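You operate a simulated robot arm through the tools that you are given. There is no shell and no other tool.

You run a simulated two-armed robot. Do the job below in one go: nothing can be reset, and whatever is moved stays where it is left.

TASK
Close the bench amp down: STANDBY, MAINS off, discharge, both plugs parked.
Fine: STANDBY, then MAINS, then hold DISCHARGE till SAFE lights; green plug in the bias meter's PARK socket, brown plug in the bench amp's.

Only the result counts: the job must be done as asked and must still hold three seconds after the hand-in. Knocking over, shifting, dropping, spilling or breaking anything else fails it.

THE ROBOT
Two 7-joint arms with fingered hands on one trunk that stands fixed in place. Base frame: the origin is at the foot of the trunk, x ahead of it, y to its left, z up. Lengths are in m, angles in degrees, forces in N, time in s.
The left shoulder is at [0.07, 0.166, 1.118], the right one opposite. With the tool pointing down near the work surface each hand reaches from about 0.46 to 0.96 m from the base axis, measured 20 degrees to its own side. Payload 4.1 kg a hand.
The tool frame of a hand sits at the grasp point between the pads (the TCP): z along the fingers, y along the line on which they close. The tips reach 0.032 m beyond it. The gripper opens to 0.108 m. The gripper's body begins 0.038 m behind the TCP. The gripper is a hand of 4 fingers: y runs from the thumb to the fingers, the wrist lies at [-0.016, -0.108, -0.186] in the tool frame, and closing takes about 1.5 s.
Orientation is told as [roll, pitch, yaw] about the base's x, y, z axes, in that order, counted from this pose: with the fingers straight down and the wrist toward the robot, the tool's x, y and z point along [0, 1, 0], [1, 0, 0] and [0, 0, -1] of the base frame.

THE INTERFACE
- The arms move only by the tool arm_command. It takes "left_deltas", "right_deltas" or both (then of equal length, played together; a hand with none holds still); each is one flat list of numbers, 6 for each row, row after row: the shift along the base's x, y, z in m, then the turn, a rotation vector about the base's x, y, z in degrees. In form: [x, y, z, wx, wy, wz, x, y, z, wx, wy, wz, ...]. A call has 1 to 20 rows; each row is the pose to reach, as a shift and turn from the pose commanded when the call began. "left_gripper" and "right_gripper" are, for a hand that has rows, the closure, from 0 (fully open) to 1 (shut), set as the call begins (left out, the last holds). Rows are played at 5 a second. More than 0.05 m and 8.6 degrees between two rows, or a gripper value outside its range, and nothing of the call is played. A pose out of reach is approached as far as the arm can. The call stops where the force on the tool passes 40 N (or 10 N more than at its start, if that is more) or the arm is blocked; 0.2 s more then pass. Each finger travels about 0.045 m/s and halts on what it meets, pressing with about 30 N; the grip force reading is that of the motor and also rises with nothing between the fingers. The clock runs only during rows and for 0.2 s after the last one: add rows that repeat a pose to give the fingers time. It gives the time, the measured TCP pose, the force on the tool (base axes), the opening and the grip force at its end, in the units of the frame above (readings bear some noise), with the torque about the TCP (base axes, N m) and any sound that the robot's microphone picked up, and new pictures: "views" is both (left out), scene, wrist or none (wrist: the cameras of the hands that moved).
- Cameras (640 x 400 px; columns grow to the right, rows downward): "scene" is now at [0.1375, -0.0171, 1.354]; the picture's right is [-0.21, -0.98, 0.00], its down [-0.50, 0.11, -0.86] and it looks along [0.84, -0.18, -0.51] (base axes); focal length 214 px, centre (320, 200). "left" rides on the left gripper at [-0.064, -0.093, -0.132] in its tool frame; the picture's right is [-0.80, -0.28, 0.53], its down [0.55, -0.71, 0.45] and it looks along [0.25, 0.65, 0.72] (tool axes); focal length 247 px, centre (320, 200). "right" rides on the right gripper at [0.064, -0.093, -0.132] in its tool frame; the picture's right is [-0.80, 0.28, -0.53], its down [-0.55, -0.71, 0.45] and it looks along [-0.25, 0.65, 0.72] (tool axes); focal length 247 px, centre (320, 200). There is no depth. A picture from a camera that has moved, and an enlarged one, comes with that camera's place and axes in the base frame and with its lens.
- move_column(by): slides the trunk up (or, below 0, down) by that many m; the arms and the scene camera ride with it, the base frame stays. It gives what a move gives, with no picture.
- preshape(shape, hand): the hand has 4 fingers and takes this shape, open, in about a second: jaw (thumb against the fingers, like two jaws); tri (thumb and two fingers); tip (a fingertip pinch); poke (one finger out to press); point (the index stretched); flat (the hand flat); cup (the hand cupped); fist (a fist). The gripper value then closes the fingers along that shape, each until it touches; the sizes above hold for jaw. It gives what a move gives, with no picture.
- pan_tilt(pan, tilt): turns the head with the scene camera to pan (to the left, within 86 degrees either way) and tilt (down, from -29 to 69), counted from straight ahead of the robot. It gives what a move gives, and a new picture of the scene camera.
- inspect(camera, box): a new picture of the part [left, top, right, bottom] of that camera's present view, enlarged. The clock stands still meanwhile.
- close_job(): hands the job in; it is judged then, once.

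Nothing tells you positions but the pictures and the camera data. Unless the task says otherwise, let go and move clear before handing in.

The tools are called after "Emit:" as name(argument=value, ...) on one line, values as JSON. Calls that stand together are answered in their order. arm_command: Moves the arms, as the interface text tells. Its arguments: {"type":"object","properties":{"left_deltas":{"type":"array","items":{"type":"number"}},"left_gripper":{"type":"number"},"right_deltas":{"type":"array","items":{"type":"number"}},"right_gripper":{"type":"number"},"views":{"type":"string","enum":["both","scene","wrist","none"]}},"required":[]} The other tools are called the same way: move_column (by) slides the trunk up or down; preshape (shape, hand) gives the hand a shape; pan_tilt (pan, tilt) turns the head that bears the scene camera; inspect (camera, box) takes an enlarged picture of a part of a camera's view; close_job () hands the job in.

At the start:

```text
clock: 0.0
left_ee_pos: [0.5227, 0.1247, 1.2677]
left_tcp_rot: [0.1, -0.1, 0.0]
left_contact_force: [0.8, -0.1, 1.0]
left_torque: [0.01, 0.01, -0.01]
left_gripper_width: 0.1077
left_grasp_force: 0.1
left_shape: jaw
right_ee_pos: [0.446, -0.3578, 1.2038]
right_tcp_rot: [0.0, 0.0, 0.0]
right_contact_force: [-0.6, 0.1, 0.4]
right_torque: [-0.02, 0.02, 0.03]
right_gripper_width: 0.1078
right_grasp_force: 0.1
right_shape: jaw
trunk travel left (down, up): [-0.625, 0.315]
head pan, tilt: [-12.3, 30.6]
```

scene: 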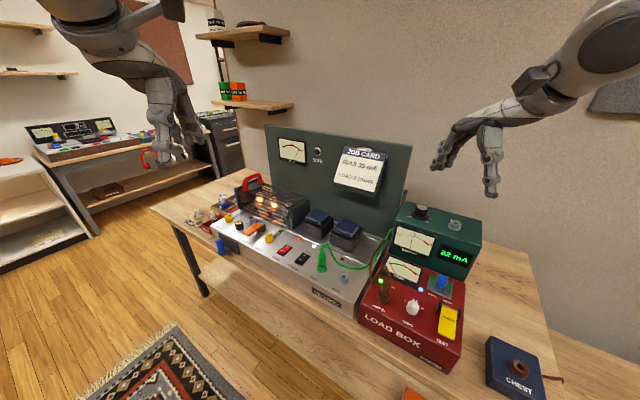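
right: 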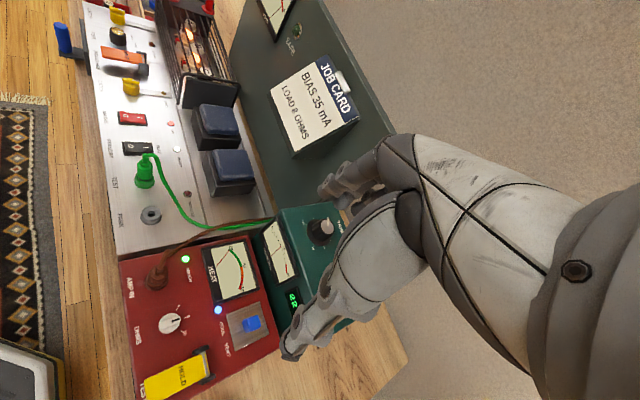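
left: 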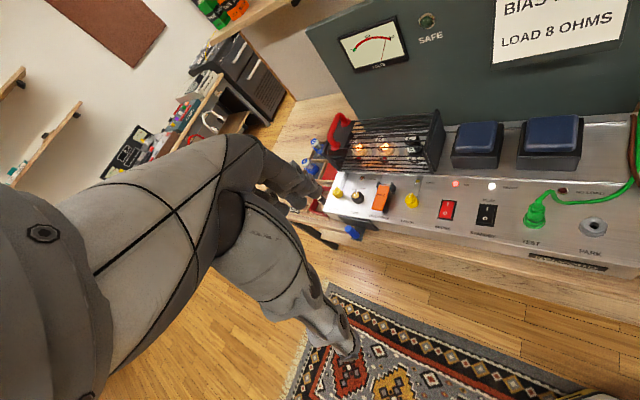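

I see a bench with the amp chassis (silver panel with switches), a red load box to its right, a green bias meter behind it and a chest. I will first enlarge the pictures to read the labels.

Emit:
inspect(camera="left", box=[320, 80, 640, 280])

Emit:
inspect(camera="right", box=[40, 0, 280, 150])

Emit:
inspect(camera="right", box=[80, 120, 400, 400])

Emit:
inspect(camera="scene", box=[180, 120, 420, 320])

Emit:
inspect(camera="scene", box=[340, 180, 580, 400])

```text
2.00 times, centred on (480, 180) of left
camera zoom: at [0.4294, 0.0612, 1.3985], right [-0.28, -0.8, -0.53], down [-0.71, 0.55, -0.45], along [0.65, 0.25, -0.72], focal length 494 px, centre (0, 240)
```

zoom: 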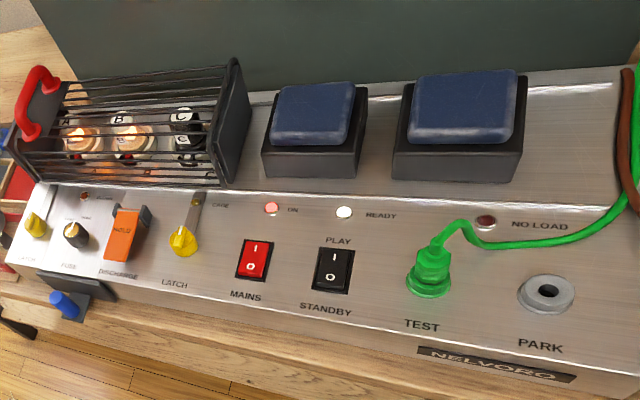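

```text
2.67 times, centred on (160, 75) of right
camera zoom: at [0.3539, -0.2944, 1.3351], right [0.28, -0.8, 0.53], down [-0.71, -0.55, -0.45], along [0.65, -0.25, -0.72], focal length 659 px, centre (747, 533)
```

zoom: 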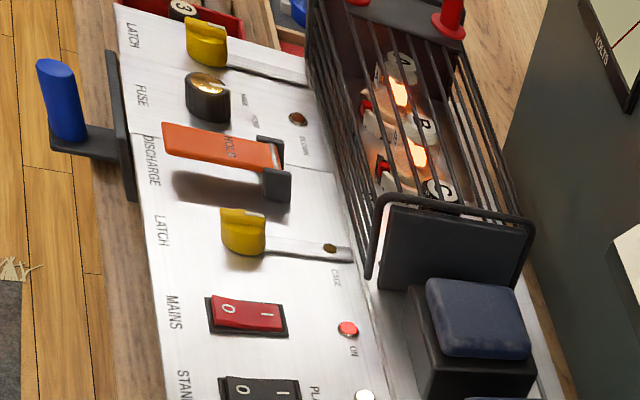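

```text
1.43 times, centred on (240, 260) of right
camera zoom: at [0.3539, -0.2944, 1.3351], right [0.28, -0.8, 0.53], down [-0.71, -0.55, -0.45], along [0.65, -0.25, -0.72], focal length 353 px, centre (434, 114)
```

zoom: 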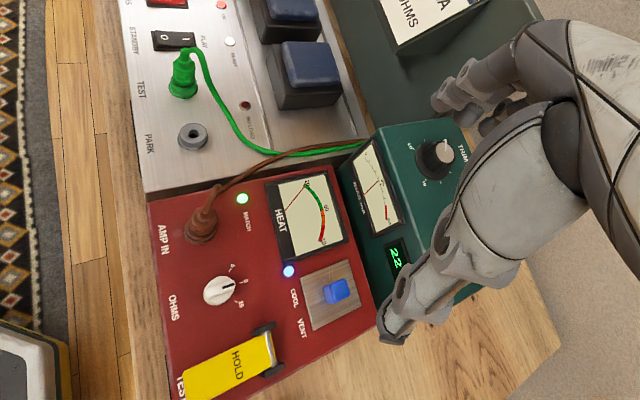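

```text
2.00 times, centred on (300, 220) of scene
camera zoom: at [0.1375, -0.0171, 1.354], right [-0.21, -0.98, 0.0], down [-0.5, 0.11, -0.86], along [0.84, -0.18, -0.51], focal length 429 px, centre (360, 160)
```

zoom: 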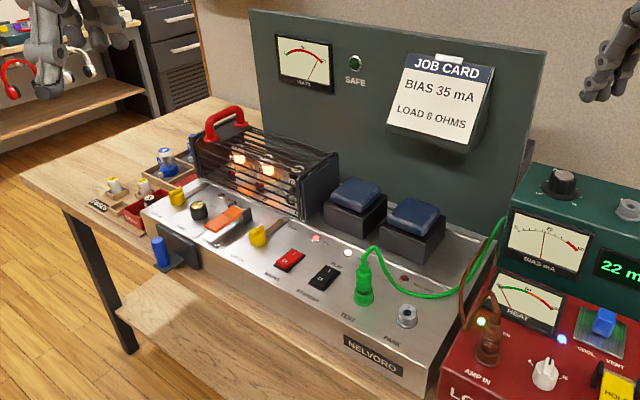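

```text
1.82 times, centred on (460, 290) of scene
camera zoom: at [0.1375, -0.0171, 1.354], right [-0.21, -0.98, 0.0], down [-0.5, 0.11, -0.86], along [0.84, -0.18, -0.51], focal length 390 px, centre (66, 36)
```

zoom: 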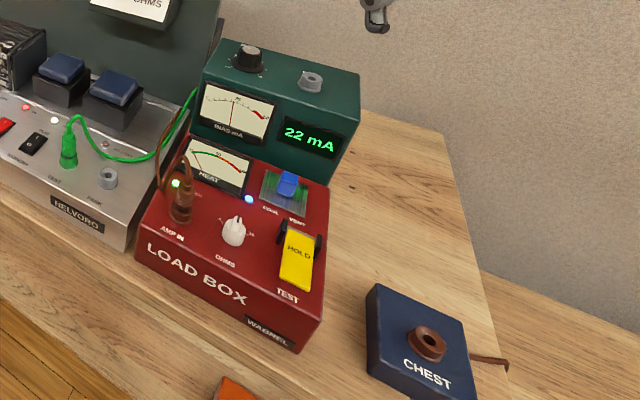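

The amp stands turned about 45° on the bench, with STANDBY near [0.635, -0.065, 0.84], MAINS near [0.69, -0.01, 0.84] and its PARK socket near [0.54, -0.175, 0.84]. Next I shape the left hand for poking and look at how the finger sits.

Emit:
preshape(shape="poke", hand="left")

Emit:
pan_tilt(pan=5, tilt=35)

Emit:
inspect(camera="left", box=[160, 100, 400, 400])

Emit:
inspect(camera="scene", box=[40, 0, 440, 250])

```text
clock: 0.9
left_ee_pos: [0.5229, 0.126, 1.2682]
left_tcp_rot: [0.0, 0.0, -0.1]
left_contact_force: [0.3, 0.5, 0.7]
left_torque: [0.03, -0.01, -0.01]
left_gripper_width: 0.0001
left_grasp_force: 0.0
left_shape: poke
right_ee_pos: [0.4457, -0.357, 1.2033]
right_tcp_rot: [0.0, -0.1, 0.0]
right_contact_force: [0.1, 0.0, -0.3]
right_torque: [0.03, 0.01, 0.01]
right_gripper_width: 0.1076
right_grasp_force: 0.0
right_shape: jaw
trunk travel left (down, up): [-0.625, 0.315]
head pan, tilt: [-12.3, 30.6]
```

```text
clock: 1.7
left_ee_pos: [0.524, 0.125, 1.2675]
left_tcp_rot: [-0.1, -0.1, 0.0]
left_contact_force: [-0.5, -0.1, 0.2]
left_torque: [0.02, 0.04, 0.04]
left_gripper_width: 0.0
left_grasp_force: 0.1
left_shape: poke
right_ee_pos: [0.4459, -0.3582, 1.203]
right_tcp_rot: [0.0, 0.0, 0.0]
right_contact_force: [0.4, -0.8, 0.7]
right_torque: [-0.01, -0.04, -0.03]
right_gripper_width: 0.1074
right_grasp_force: 0.0
right_shape: jaw
trunk travel left (down, up): [-0.625, 0.315]
head pan, tilt: [5.0, 35.0]
camera scene: at [0.1371, 0.0097, 1.3472], right [0.09, -1.0, 0.0], down [-0.57, -0.05, -0.82], along [0.82, 0.07, -0.57], focal length 214 px, centre (320, 200)
```

scene: 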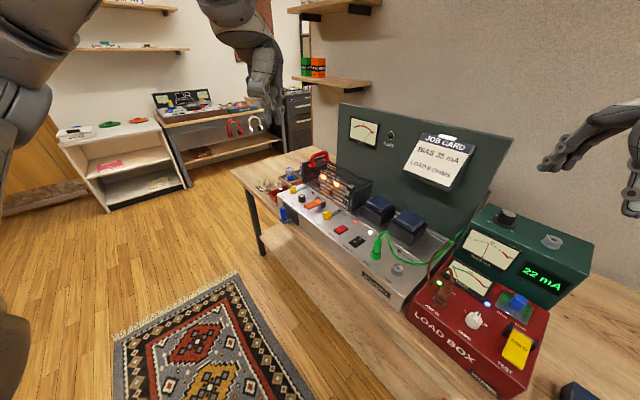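

```text
1.33 times, centred on (280, 250) of left
camera zoom: at [0.4293, 0.0612, 1.3985], right [-0.28, -0.8, -0.53], down [-0.71, 0.55, -0.45], along [0.65, 0.25, -0.72], focal length 329 px, centre (373, 133)
```

zoom: 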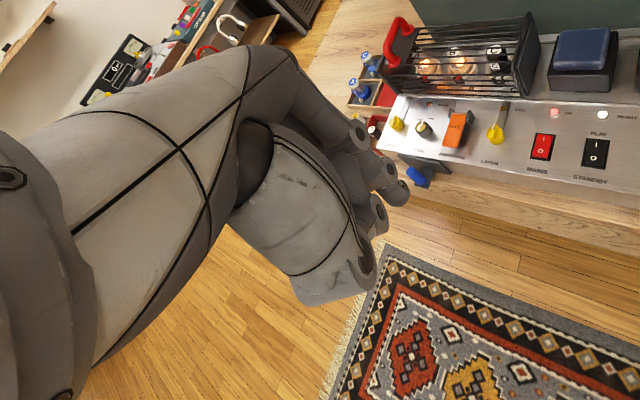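

```text
1.60 times, centred on (240, 125) of scene
camera zoom: at [0.1371, 0.0097, 1.3472], right [0.09, -1.0, 0.0], down [-0.57, -0.05, -0.82], along [0.82, 0.07, -0.57], focal length 343 px, centre (448, 320)
```

zoom: 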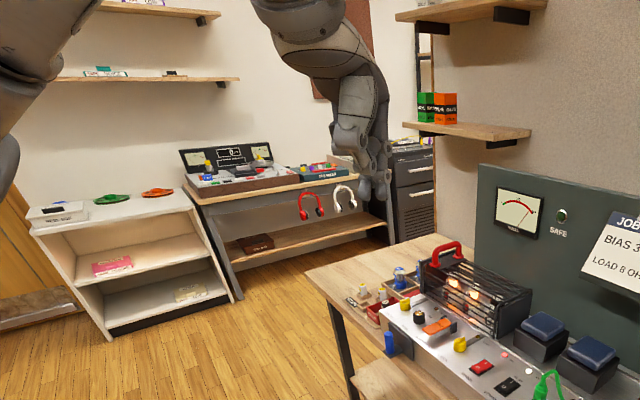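

Emit:
inspect(camera="left", box=[240, 160, 400, 340])

Emit:
inspect(camera="scene", box=[200, 0, 320, 120])

Emit:
inspect(camera="scene", box=[260, 130, 480, 320])

Emit:
inspect(camera="scene", box=[380, 180, 620, 400])

```text
2.22 times, centred on (320, 250) of left
camera zoom: at [0.4293, 0.0612, 1.3985], right [-0.28, -0.8, -0.53], down [-0.71, 0.55, -0.45], along [0.65, 0.25, -0.72], focal length 549 px, centre (320, 89)
```

zoom: 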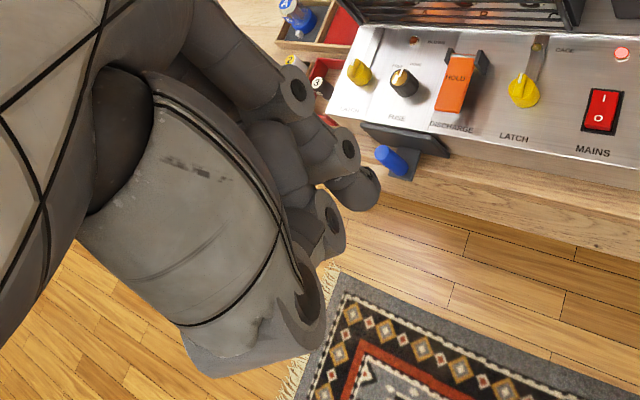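

```text
3.33 times, centred on (260, 60) of scene
camera zoom: at [0.1371, 0.0097, 1.3472], right [0.09, -1.0, 0.0], down [-0.57, -0.05, -0.82], along [0.82, 0.07, -0.57], focal length 715 px, centre (520, 667)
```

zoom: 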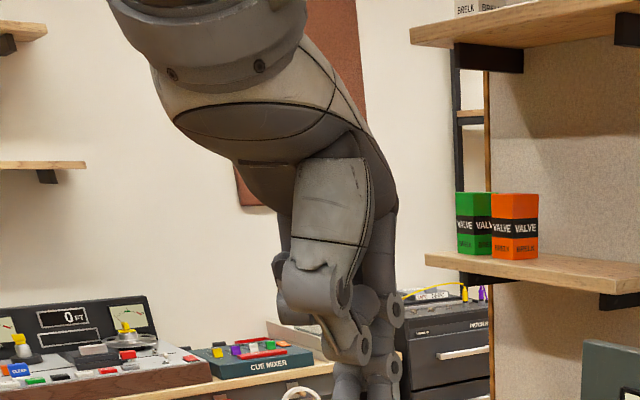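

```text
2.11 times, centred on (370, 225) of scene
camera zoom: at [0.1371, 0.0097, 1.3472], right [0.09, -1.0, 0.0], down [-0.57, -0.05, -0.82], along [0.82, 0.07, -0.57], focal length 452 px, centre (215, 147)
```

zoom: 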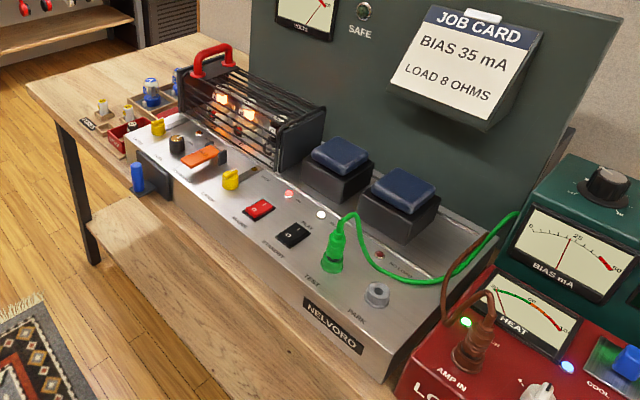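

```text
1.82 times, centred on (500, 290) of scene
camera zoom: at [0.1371, 0.0097, 1.3472], right [0.09, -1.0, 0.0], down [-0.57, -0.05, -0.82], along [0.82, 0.07, -0.57], focal length 390 px, centre (-7, 36)
```

zoom: 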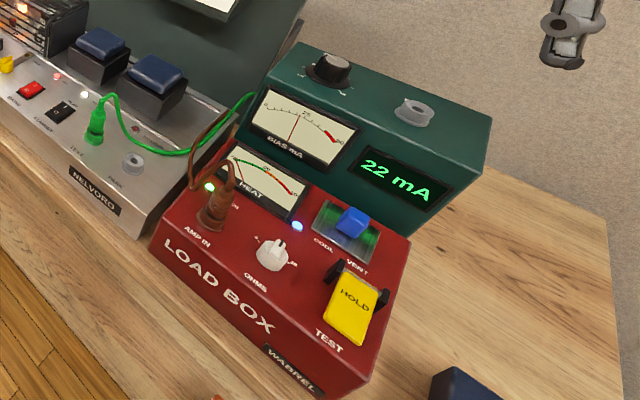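

Emit:
inspect(camera="scene", box=[220, 60, 320, 130])

Emit:
inspect(camera="right", box=[0, 0, 200, 125])

Emit:
inspect(camera="right", box=[90, 130, 250, 230])

```text
5.71 times, centred on (270, 95) of scene
camera zoom: at [0.1371, 0.0097, 1.3472], right [0.09, -1.0, 0.0], down [-0.57, -0.05, -0.82], along [0.82, 0.07, -0.57], focal length 1226 px, centre (606, 800)
```

zoom: 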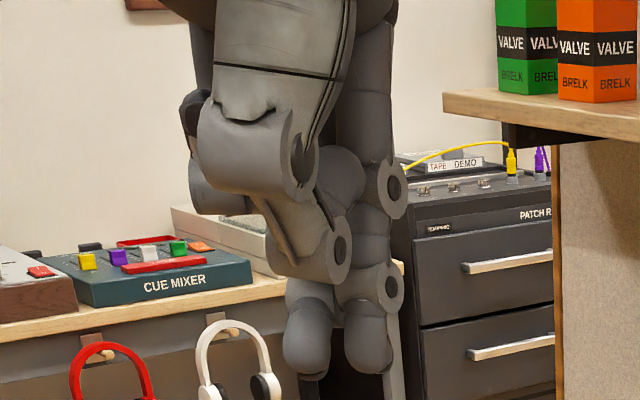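

```text
3.20 times, centred on (100, 62) of right
camera zoom: at [0.3539, -0.2945, 1.3351], right [0.28, -0.8, 0.53], down [-0.71, -0.55, -0.45], along [0.65, -0.25, -0.72], focal length 790 px, centre (1024, 640)
```

zoom: 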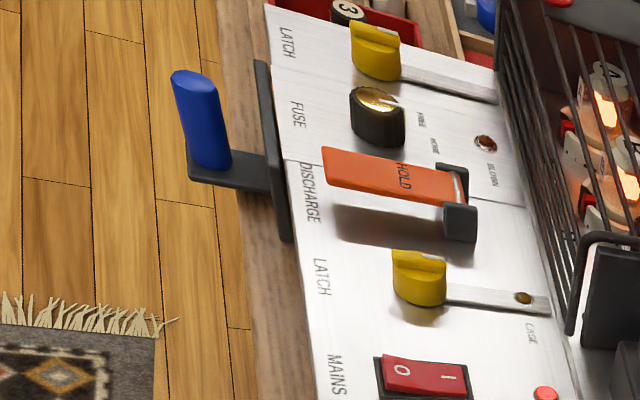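

```text
4.00 times, centred on (170, 180) of right
camera zoom: at [0.3539, -0.2945, 1.3351], right [0.28, -0.8, 0.53], down [-0.71, -0.55, -0.45], along [0.65, -0.25, -0.72], focal length 988 px, centre (920, 280)
```

zoom: 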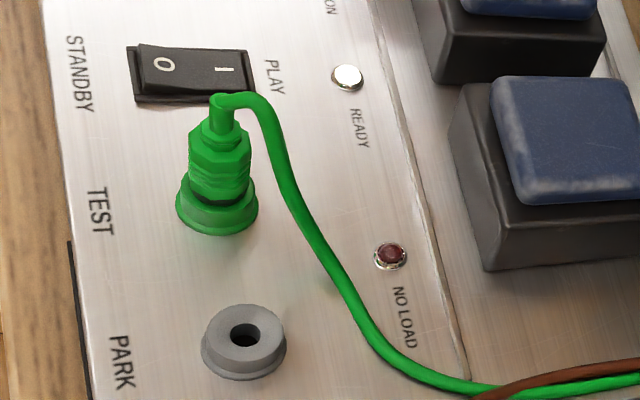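

The poke hand seems to bring its tip close to the TCP line, but I want to see it from nearby. I will bring the left hand down over the switches, still about 0.2 m above them, and look.

Emit:
arm_command(left_deltas=[0.013, -0.02, -0.036, 0, 0, 0, 0.026, -0.04, -0.073, 0, 0, 0, 0.039, -0.06, -0.109, 0, 0, 0, 0.052, -0.08, -0.145, 0, 0, 0, 0.064, -0.1, -0.182, 0, 0, 0, 0.077, -0.12, -0.218, 0, 0, 0], views="both")

```text
clock: 3.1
left_ee_pos: [0.6025, 0.0043, 1.0459]
left_tcp_rot: [0.0, 0.1, -0.1]
left_contact_force: [-0.6, -0.2, -0.5]
left_torque: [0.0, 0.02, -0.02]
left_gripper_width: 0.0001
left_grasp_force: 0.0
left_shape: poke
right_ee_pos: [0.4479, -0.3592, 1.2018]
right_tcp_rot: [0.0, 0.1, 0.1]
right_contact_force: [-0.1, 0.1, 0.3]
right_torque: [0.02, 0.01, -0.03]
right_gripper_width: 0.1074
right_grasp_force: 0.1
right_shape: jaw
trunk travel left (down, up): [-0.625, 0.315]
head pan, tilt: [5.0, 35.0]
camera scene: at [0.1383, 0.0088, 1.347], right [0.09, -1.0, 0.0], down [-0.57, -0.05, -0.82], along [0.82, 0.07, -0.57], focal length 214 px, centre (320, 200)
camera left: at [0.5081, -0.059, 1.1778], right [-0.28, -0.8, -0.53], down [-0.71, 0.55, -0.45], along [0.65, 0.25, -0.72], focal length 247 px, centre (320, 200)
```

scene: 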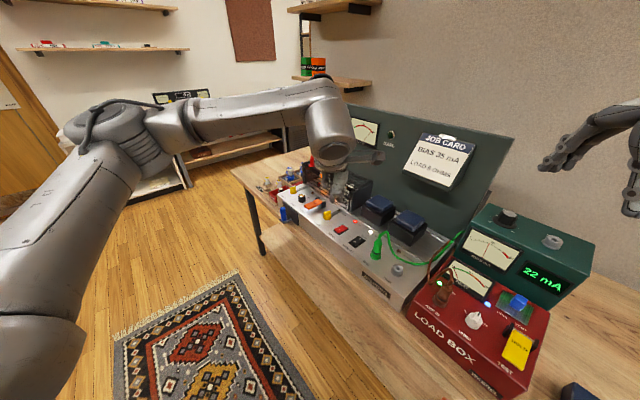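
left: 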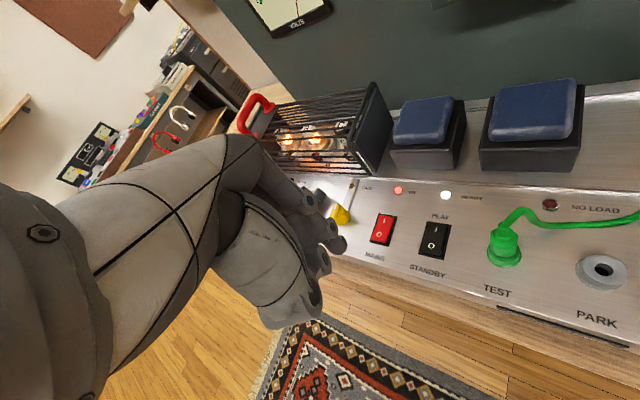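

Emit:
inspect(camera="left", box=[300, 160, 640, 340])

Emit:
inspect(camera="left", box=[220, 150, 380, 340])

Emit:
inspect(camera="right", box=[40, 0, 280, 150])

Emit:
inspect(camera="scene", box=[280, 100, 480, 260])

```text
1.88 times, centred on (470, 250) of left
camera zoom: at [0.5081, -0.059, 1.1778], right [-0.28, -0.8, -0.53], down [-0.71, 0.55, -0.45], along [0.65, 0.25, -0.72], focal length 465 px, centre (38, 106)
```

zoom: 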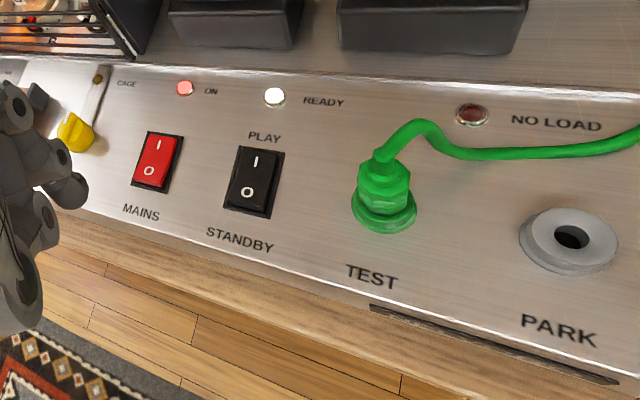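

```text
2.11 times, centred on (300, 245) of left
camera zoom: at [0.5081, -0.059, 1.1778], right [-0.28, -0.8, -0.53], down [-0.71, 0.55, -0.45], along [0.65, 0.25, -0.72], focal length 520 px, centre (362, 105)
```

zoom: 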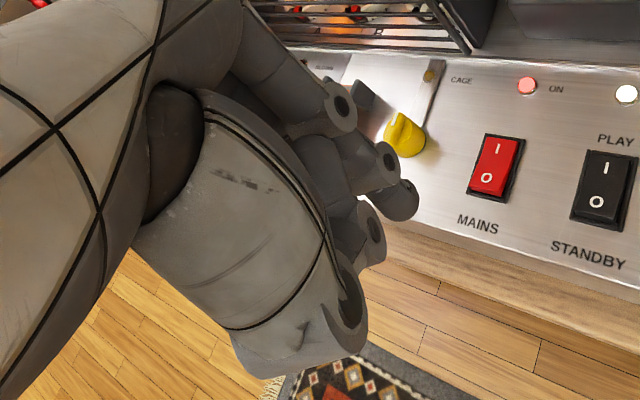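

```text
2.67 times, centred on (160, 75) of right
camera zoom: at [0.3553, -0.2954, 1.3345], right [0.28, -0.8, 0.53], down [-0.71, -0.55, -0.45], along [0.65, -0.25, -0.72], focal length 659 px, centre (747, 533)
```

zoom: 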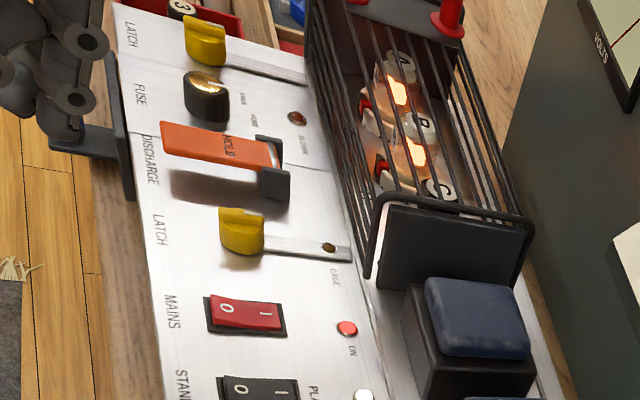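

```text
2.50 times, centred on (380, 180) of scene
camera zoom: at [0.1383, 0.0088, 1.347], right [0.09, -1.0, 0.0], down [-0.57, -0.05, -0.82], along [0.82, 0.07, -0.57], focal length 536 px, centre (170, 250)
```

zoom: 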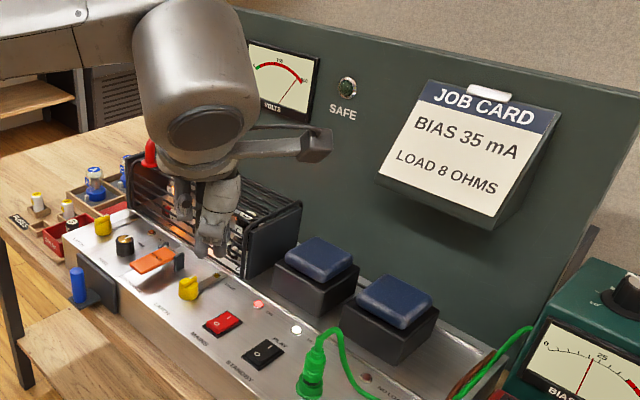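

Emit:
inspect(camera="right", box=[0, 0, 96, 60])

Emit:
inspect(camera="scene", box=[300, 150, 380, 200])

Emit:
inspect(camera="left", box=[280, 190, 360, 250])

```text
6.67 times, centred on (48, 30) of right
camera zoom: at [0.3553, -0.2954, 1.3345], right [0.28, -0.8, 0.53], down [-0.71, -0.55, -0.45], along [0.65, -0.25, -0.72], focal length 1646 px, centre (2133, 1333)
```

zoom: 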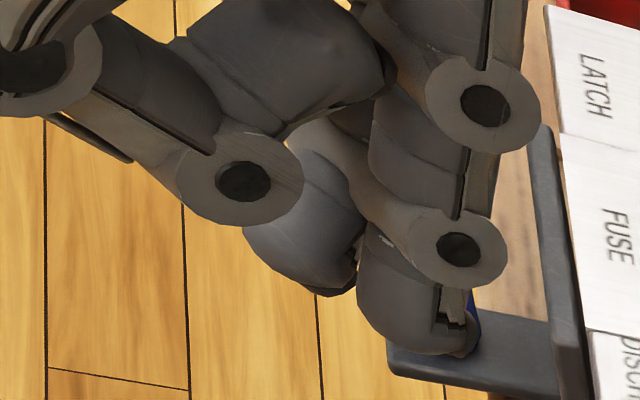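

```text
8.00 times, centred on (340, 175) of scene
camera zoom: at [0.1383, 0.0088, 1.347], right [0.09, -1.0, 0.0], down [-0.57, -0.05, -0.82], along [0.82, 0.07, -0.57], focal length 1716 px, centre (160, 400)
```

zoom: 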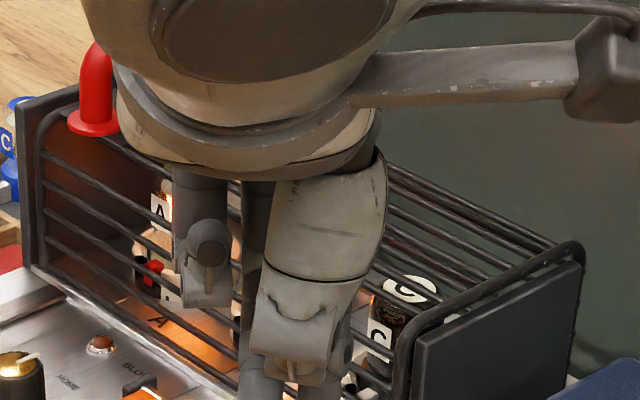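

```text
6.67 times, centred on (320, 220) of left
camera zoom: at [0.5081, -0.059, 1.1778], right [-0.28, -0.8, -0.53], down [-0.71, 0.55, -0.45], along [0.65, 0.25, -0.72], focal length 1646 px, centre (320, 67)
```

zoom: 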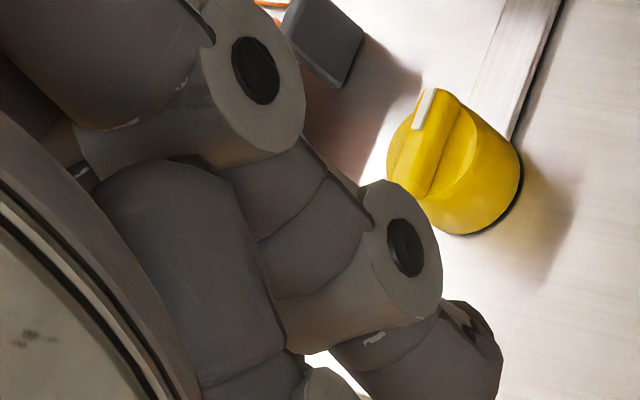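

STANDBY's "O" half is the raised front half, near [0.638, -0.061, 0.837]; the index tip in poke shape lies about [0, -0.009, -0.033] from the TCP. I move the tip to about 0.06 m above that half and check.

Emit:
arm_command(left_deltas=[0.009, -0.014, -0.03, 0, 0, 0, 0.018, -0.028, -0.06, 0, 0, 0, 0.027, -0.042, -0.09, 0, 0, 0, 0.0345, -0.0553, -0.11, 0, 0, 0, 0.0345, -0.0553, -0.11, 0, 0, 0], views="wrist")

Emit:
inspect(camera="left", box=[260, 170, 460, 295])

Emit:
inspect(camera="right", box=[40, 60, 240, 185])

Emit:
inspect(camera="scene", box=[300, 180, 420, 260])

```text
clock: 4.3
left_ee_pos: [0.6372, -0.0503, 0.9393]
left_tcp_rot: [0.1, 0.0, 0.0]
left_contact_force: [0.5, 0.7, -0.7]
left_torque: [0.0, -0.02, -0.02]
left_gripper_width: 0.0
left_grasp_force: 0.0
left_shape: poke
right_ee_pos: [0.4451, -0.3577, 1.2027]
right_tcp_rot: [-0.1, -0.1, 0.0]
right_contact_force: [0.5, -0.4, -0.3]
right_torque: [0.01, -0.01, 0.01]
right_gripper_width: 0.1076
right_grasp_force: 0.1
right_shape: jaw
trunk travel left (down, up): [-0.625, 0.315]
head pan, tilt: [5.0, 35.0]
camera left: at [0.5438, -0.1134, 1.0712], right [-0.28, -0.8, -0.53], down [-0.71, 0.55, -0.45], along [0.65, 0.25, -0.72], focal length 247 px, centre (320, 200)
```

left: 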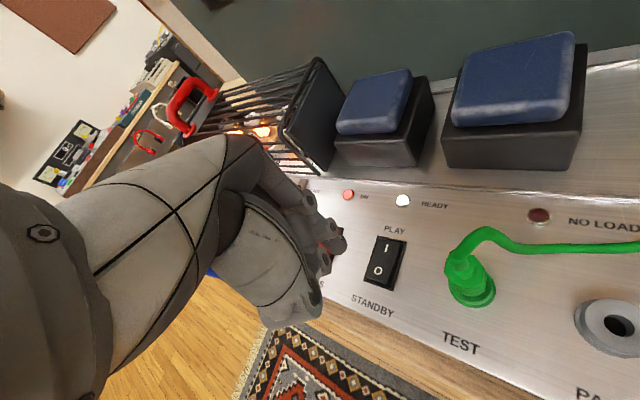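

```text
3.20 times, centred on (360, 232) of left
camera zoom: at [0.5438, -0.1134, 1.0712], right [-0.28, -0.8, -0.53], down [-0.71, 0.55, -0.45], along [0.65, 0.25, -0.72], focal length 790 px, centre (192, 96)
```

zoom: 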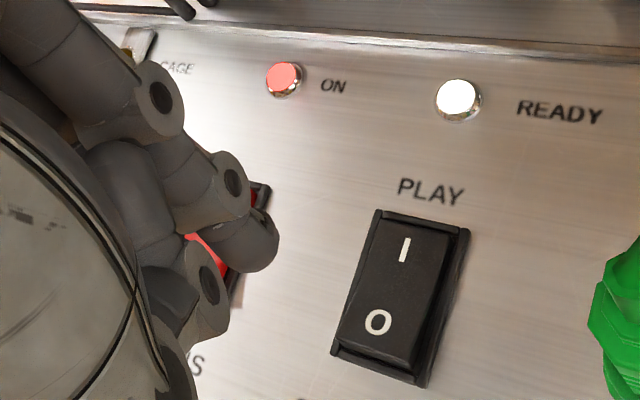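

```text
3.20 times, centred on (140, 122) of right
camera zoom: at [0.3535, -0.2938, 1.3354], right [0.28, -0.8, 0.53], down [-0.71, -0.55, -0.45], along [0.65, -0.25, -0.72], focal length 790 px, centre (896, 448)
```

zoom: 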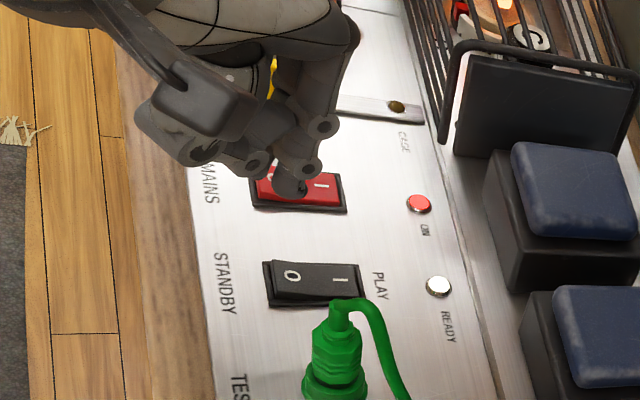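

```text
5.00 times, centred on (360, 220) of scene
camera zoom: at [0.1366, 0.0104, 1.3472], right [0.09, -1.0, 0.0], down [-0.57, -0.05, -0.82], along [0.82, 0.07, -0.57], focal length 1072 px, centre (120, 100)
```

zoom: 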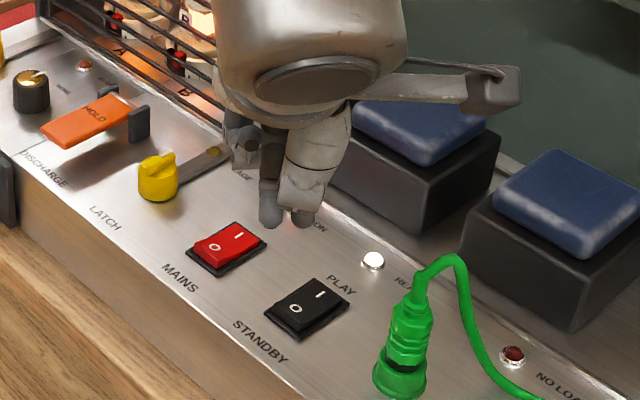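

The hand's index and thumb tips both sit near the TCP line, about 0.019 m apart, so I will turn the hand -45° to line up with the amp so both tips land on one rocker half. I raise slightly while turning.

Emit:
arm_command(left_deltas=[0, 0, 0.02, 0, 0, -7.5, 0, -0.002, 0.03, 0, 0, -15, 0, -0.004, 0.03, 0, 0, -22.5, 0, -0.006, 0.03, 0, 0, -30, 0, -0.008, 0.03, 0, 0, -37.5, 0, -0.01, 0.03, 0, 0, -45, 0, -0.01, 0.03, 0, 0, -45], views="both")

Emit:
inspect(camera="left", box=[260, 160, 460, 285])

Emit:
inspect(camera="right", box=[40, 60, 240, 185])

Emit:
inspect(camera="scene", box=[300, 180, 420, 260])

```text
clock: 5.9
left_ee_pos: [0.6337, -0.0595, 0.9697]
left_tcp_rot: [-0.1, 0.0, -45.1]
left_contact_force: [-0.2, 0.1, -0.8]
left_torque: [-0.02, 0.02, -0.03]
left_gripper_width: 0.0003
left_grasp_force: 0.0
left_shape: poke
right_ee_pos: [0.4462, -0.3588, 1.2027]
right_tcp_rot: [0.0, 0.0, 0.0]
right_contact_force: [-0.5, 0.0, 0.1]
right_torque: [-0.02, 0.03, 0.02]
right_gripper_width: 0.1075
right_grasp_force: 0.1
right_shape: jaw
trunk travel left (down, up): [-0.625, 0.315]
head pan, tilt: [5.0, 35.0]
camera scene: at [0.1369, 0.0096, 1.3472], right [0.09, -1.0, 0.0], down [-0.57, -0.05, -0.82], along [0.82, 0.07, -0.57], focal length 214 px, centre (320, 200)
camera left: at [0.5226, -0.0397, 1.1011], right [-0.76, -0.36, -0.53], down [-0.11, 0.89, -0.45], along [0.64, -0.28, -0.72], focal length 247 px, centre (320, 200)
```

scene: 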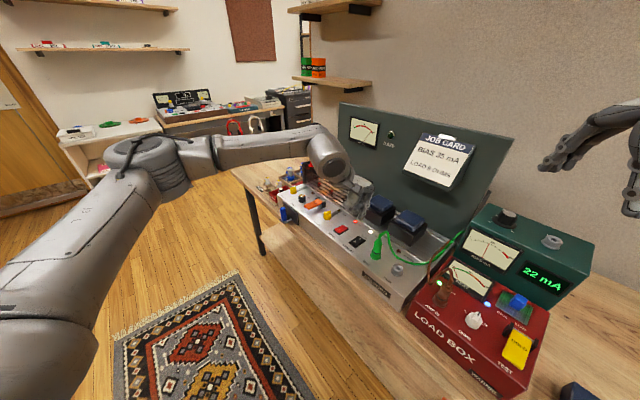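
left: 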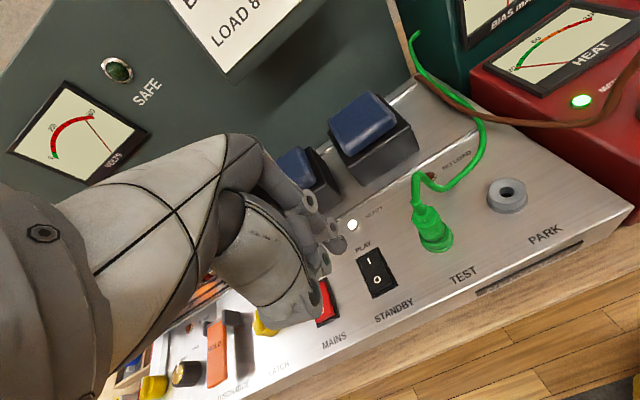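

```text
3.20 times, centred on (360, 222) of left
camera zoom: at [0.5226, -0.0397, 1.1011], right [-0.76, -0.36, -0.53], down [-0.11, 0.89, -0.45], along [0.64, -0.28, -0.72], focal length 790 px, centre (192, 128)
```

zoom: 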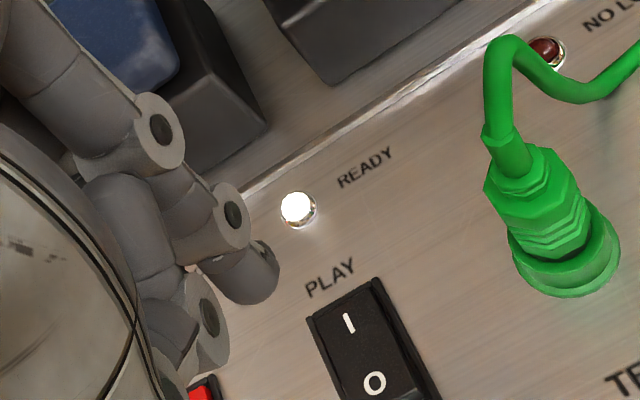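

```text
3.20 times, centred on (140, 122) of right
camera zoom: at [0.3538, -0.2946, 1.3351], right [0.28, -0.8, 0.53], down [-0.71, -0.55, -0.45], along [0.65, -0.25, -0.72], focal length 790 px, centre (896, 448)
```

zoom: 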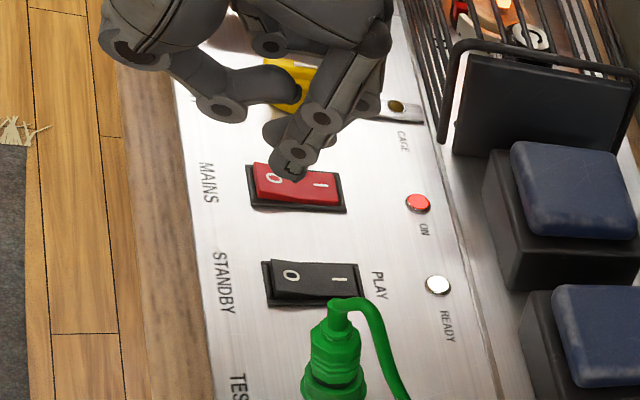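

```text
5.00 times, centred on (360, 220) of scene
camera zoom: at [0.1369, 0.0096, 1.3472], right [0.09, -1.0, 0.0], down [-0.57, -0.05, -0.82], along [0.82, 0.07, -0.57], focal length 1072 px, centre (120, 100)
```

zoom: 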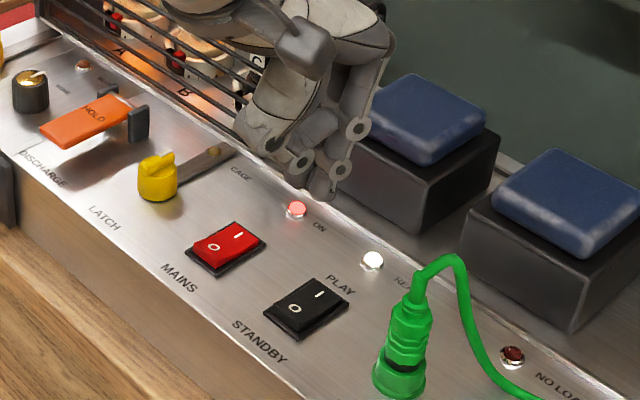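

The aligned fingertips are about 0.1 m above STANDBY's O half. I lower to just above it and check the alignment before pressing.

Emit:
arm_command(left_deltas=[-0.0027, 0.002, -0.03, 0, 0, 0, -0.0027, 0.002, -0.06, 0, 0, 0, -0.0027, 0.002, -0.08, 0, 0, 0, -0.0027, 0.002, -0.085, 0, 0, 0], views="none")

Emit:
inspect(camera="left", box=[260, 180, 420, 280])

Emit:
inspect(camera="right", box=[70, 90, 200, 170])

Emit:
inspect(camera="scene", box=[310, 200, 400, 260])

```text
clock: 6.9
left_ee_pos: [0.6316, -0.06, 0.8842]
left_tcp_rot: [-0.1, 0.0, -44.9]
left_contact_force: [-0.9, -0.8, 0.1]
left_torque: [0.0, 0.01, 0.0]
left_gripper_width: 0.0
left_grasp_force: 0.0
left_shape: poke
right_ee_pos: [0.4457, -0.3591, 1.2025]
right_tcp_rot: [0.0, 0.0, -0.1]
right_contact_force: [-0.2, -0.1, 0.1]
right_torque: [-0.04, 0.03, -0.01]
right_gripper_width: 0.1076
right_grasp_force: 0.0
right_shape: jaw
trunk travel left (down, up): [-0.625, 0.315]
head pan, tilt: [5.0, 35.0]
```

```text
4.00 times, centred on (340, 230) of left
camera zoom: at [0.5196, -0.0397, 1.0156], right [-0.76, -0.36, -0.53], down [-0.11, 0.89, -0.45], along [0.64, -0.28, -0.72], focal length 988 px, centre (240, 80)
```

zoom: 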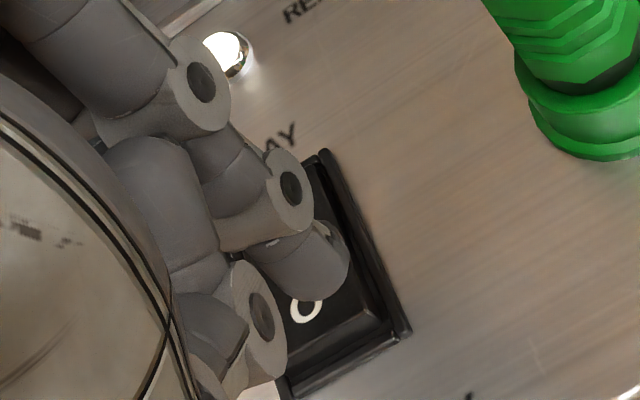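

```text
4.92 times, centred on (135, 130) of right
camera zoom: at [0.354, -0.2944, 1.3351], right [0.28, -0.8, 0.53], down [-0.71, -0.55, -0.45], along [0.65, -0.25, -0.72], focal length 1216 px, centre (1231, 545)
```

zoom: 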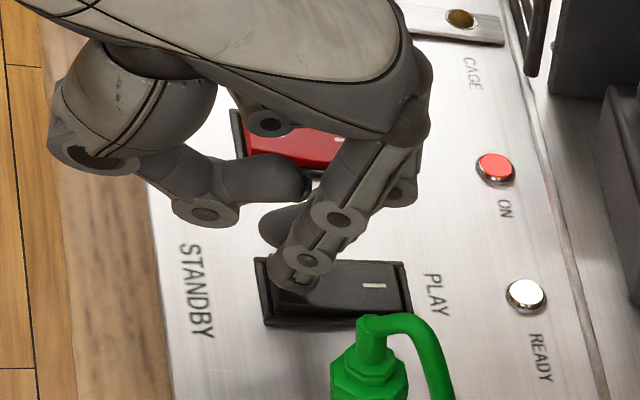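

```text
6.67 times, centred on (355, 230) of scene
camera zoom: at [0.1372, 0.0098, 1.3471], right [0.09, -1.0, 0.0], down [-0.57, -0.05, -0.82], along [0.82, 0.07, -0.57], focal length 1430 px, centre (87, 0)
```

zoom: 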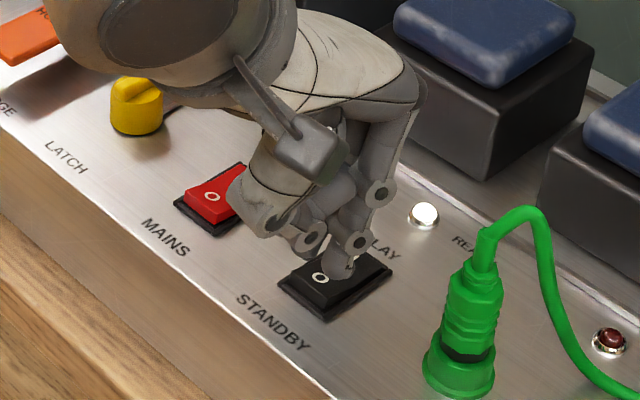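

The tips are roughly over the O half, a little to the right. I nudge slightly and press down gently, watching the force and sound.

Emit:
arm_command(left_deltas=[0, 0.003, -0.003, 0, 0, 0, 0, 0.003, -0.006, 0, 0, 0, 0, 0.003, -0.009, 0, 0, 0, 0, 0.003, -0.012, 0, 0, 0, 0, 0.003, -0.015, 0, 0, 0], views="none")

Emit:
inspect(camera="scene", box=[310, 200, 400, 260])

Emit:
inspect(camera="right", box=[70, 90, 200, 170])

```text
clock: 8.1
left_ee_pos: [0.6311, -0.0557, 0.8701]
left_tcp_rot: [0.0, -0.2, -44.9]
left_contact_force: [1.0, 0.6, 3.9]
left_torque: [-0.03, -0.03, -0.02]
left_gripper_width: 0.0001
left_grasp_force: 0.1
left_shape: poke
right_ee_pos: [0.4447, -0.3581, 1.2019]
right_tcp_rot: [0.0, 0.0, -0.1]
right_contact_force: [-0.6, 0.6, -0.3]
right_torque: [-0.02, 0.05, 0.02]
right_gripper_width: 0.1079
right_grasp_force: 0.0
right_shape: jaw
trunk travel left (down, up): [-0.625, 0.315]
head pan, tilt: [5.0, 35.0]
```

```text
6.67 times, centred on (355, 230) of scene
camera zoom: at [0.1366, 0.0098, 1.3473], right [0.09, -1.0, 0.0], down [-0.57, -0.05, -0.82], along [0.82, 0.07, -0.57], focal length 1430 px, centre (87, 0)
```

zoom: 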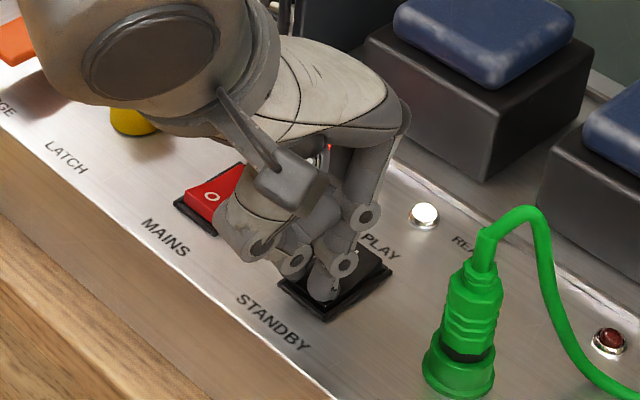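

```text
4.92 times, centred on (135, 130) of right
camera zoom: at [0.3535, -0.2944, 1.3353], right [0.28, -0.8, 0.53], down [-0.71, -0.55, -0.45], along [0.65, -0.25, -0.72], focal length 1216 px, centre (1231, 545)
```

zoom: 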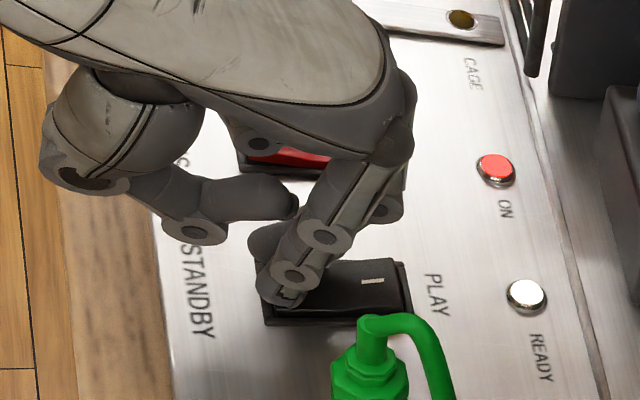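

Contact with 4 N, no click yet. I press further in small steps.

Emit:
arm_command(left_deltas=[0, 0, -0.002, 0, 0, 0, 0, 0, -0.004, 0, 0, 0, 0, 0, -0.006, 0, 0, 0, 0, 0, -0.008, 0, 0, 0], views="none")

Emit:
inspect(camera="scene", box=[310, 200, 400, 260])

Emit:
inspect(camera="right", box=[70, 90, 200, 170])

```text
clock: 9.0
left_ee_pos: [0.633, -0.0569, 0.8673]
left_tcp_rot: [-0.2, -0.8, -44.9]
left_contact_force: [-7.6, 3.2, 18.1]
left_torque: [0.05, 0.26, -0.04]
left_gripper_width: 0.0
left_grasp_force: 0.0
left_shape: poke
right_ee_pos: [0.4443, -0.3573, 1.2033]
right_tcp_rot: [0.0, -0.1, 0.0]
right_contact_force: [0.0, 0.0, -0.9]
right_torque: [-0.04, 0.0, 0.0]
right_gripper_width: 0.1073
right_grasp_force: 0.1
right_shape: jaw
trunk travel left (down, up): [-0.625, 0.315]
head pan, tilt: [5.0, 35.0]
stopped in row 4 (left hand): the force on the tool passed its limit at 43 N (the readings are from after the stop); the commanded pose is now the measured one
```

```text
6.67 times, centred on (355, 230) of scene
camera zoom: at [0.1354, 0.0101, 1.3471], right [0.09, -1.0, 0.0], down [-0.57, -0.05, -0.82], along [0.82, 0.07, -0.57], focal length 1430 px, centre (87, 0)
```

zoom: 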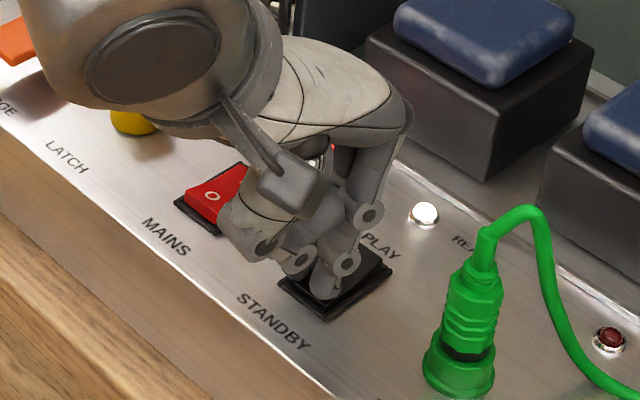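

```text
4.92 times, centred on (135, 130) of right
camera zoom: at [0.3523, -0.2941, 1.3354], right [0.28, -0.8, 0.53], down [-0.7, -0.55, -0.45], along [0.65, -0.25, -0.72], focal length 1216 px, centre (1231, 545)
```

zoom: 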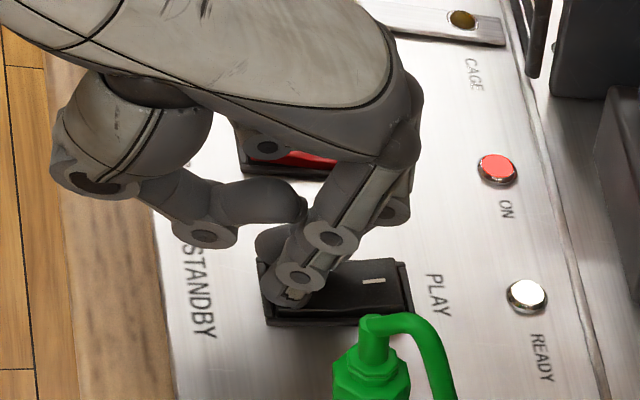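

The force peaked at 43 N; I lift off to see whether the rocker moved.

Emit:
arm_command(left_deltas=[0, 0, 0.02, 0, 0, 0, 0, 0, 0.05, 0, 0, 0, 0, 0, 0.08, 0, 0, 0], views="none")

Emit:
inspect(camera="scene", box=[310, 200, 400, 260])

Emit:
inspect(camera="right", box=[70, 90, 200, 170])

Emit:
inspect(camera="left", box=[260, 180, 460, 305])

```text
clock: 9.8
left_ee_pos: [0.6341, -0.0568, 0.945]
left_tcp_rot: [-0.1, -0.5, -44.9]
left_contact_force: [0.4, -0.1, -0.1]
left_torque: [0.02, 0.01, -0.04]
left_gripper_width: 0.0
left_grasp_force: 0.1
left_shape: poke
right_ee_pos: [0.4452, -0.359, 1.2034]
right_tcp_rot: [-0.1, -0.1, 0.0]
right_contact_force: [-0.4, 0.2, -0.3]
right_torque: [-0.04, -0.01, -0.02]
right_gripper_width: 0.1076
right_grasp_force: 0.1
right_shape: jaw
trunk travel left (down, up): [-0.625, 0.315]
head pan, tilt: [5.0, 35.0]
```

```text
6.67 times, centred on (355, 230) of scene
camera zoom: at [0.1372, 0.0095, 1.347], right [0.09, -1.0, 0.0], down [-0.57, -0.05, -0.82], along [0.82, 0.07, -0.57], focal length 1430 px, centre (87, 0)
```

zoom: 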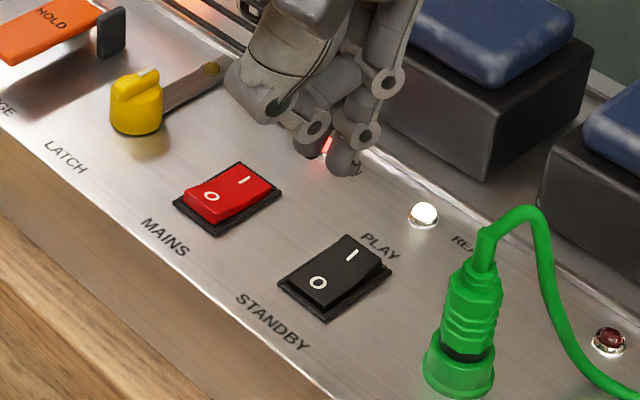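

```text
4.92 times, centred on (135, 130) of right
camera zoom: at [0.354, -0.2947, 1.3349], right [0.28, -0.8, 0.53], down [-0.71, -0.55, -0.45], along [0.65, -0.25, -0.72], focal length 1216 px, centre (1231, 545)
```

zoom: 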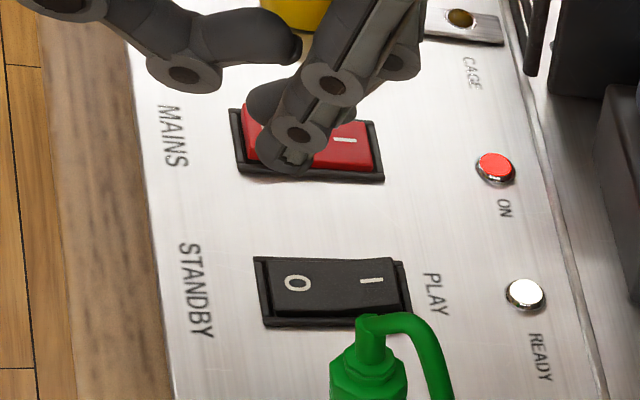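

```text
3.20 times, centred on (360, 242) of left
camera zoom: at [0.5213, -0.0353, 1.0765], right [-0.76, -0.37, -0.53], down [-0.11, 0.88, -0.45], along [0.64, -0.29, -0.71], focal length 790 px, centre (192, 64)
```

zoom: 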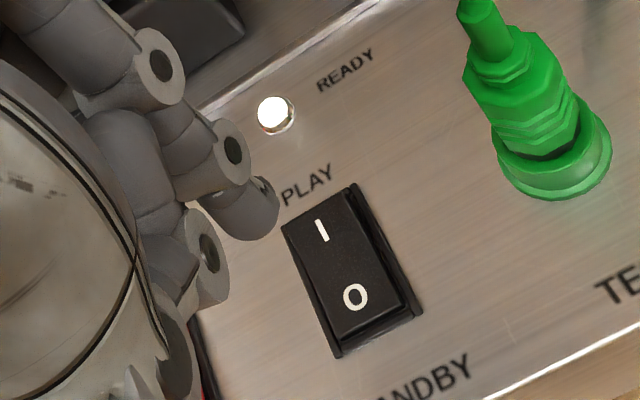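

Emit:
inspect(camera="scene", box=[340, 100, 600, 320])

Emit:
inspect(camera="right", box=[80, 120, 320, 320])

```text
1.82 times, centred on (470, 210) of scene
camera zoom: at [0.1372, 0.0095, 1.347], right [0.09, -1.0, 0.0], down [-0.57, -0.05, -0.82], along [0.82, 0.07, -0.57], focal length 390 px, centre (47, 182)
```

zoom: 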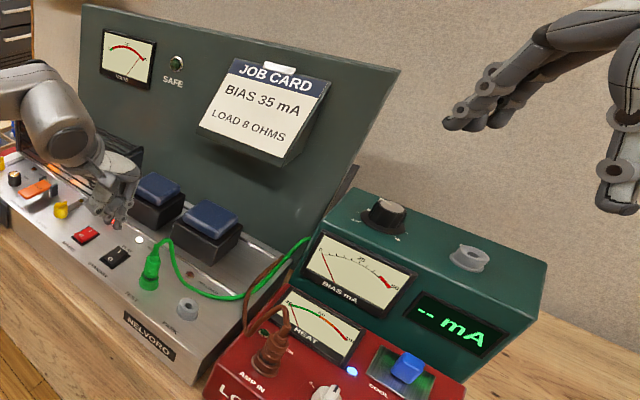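

```text
2.00 times, centred on (200, 220) of right
camera zoom: at [0.354, -0.2947, 1.3349], right [0.28, -0.8, 0.53], down [-0.71, -0.55, -0.45], along [0.65, -0.25, -0.72], focal length 494 px, centre (560, 160)
```

zoom: 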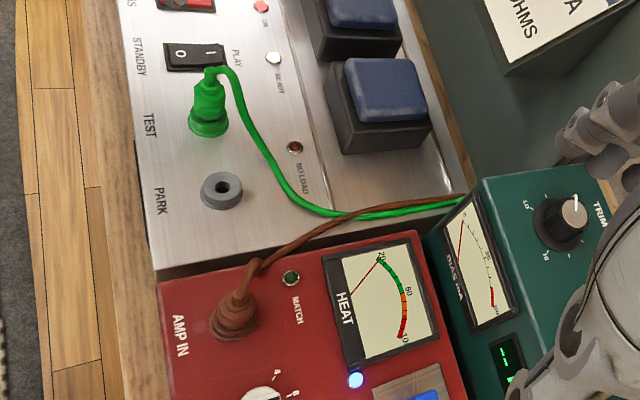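

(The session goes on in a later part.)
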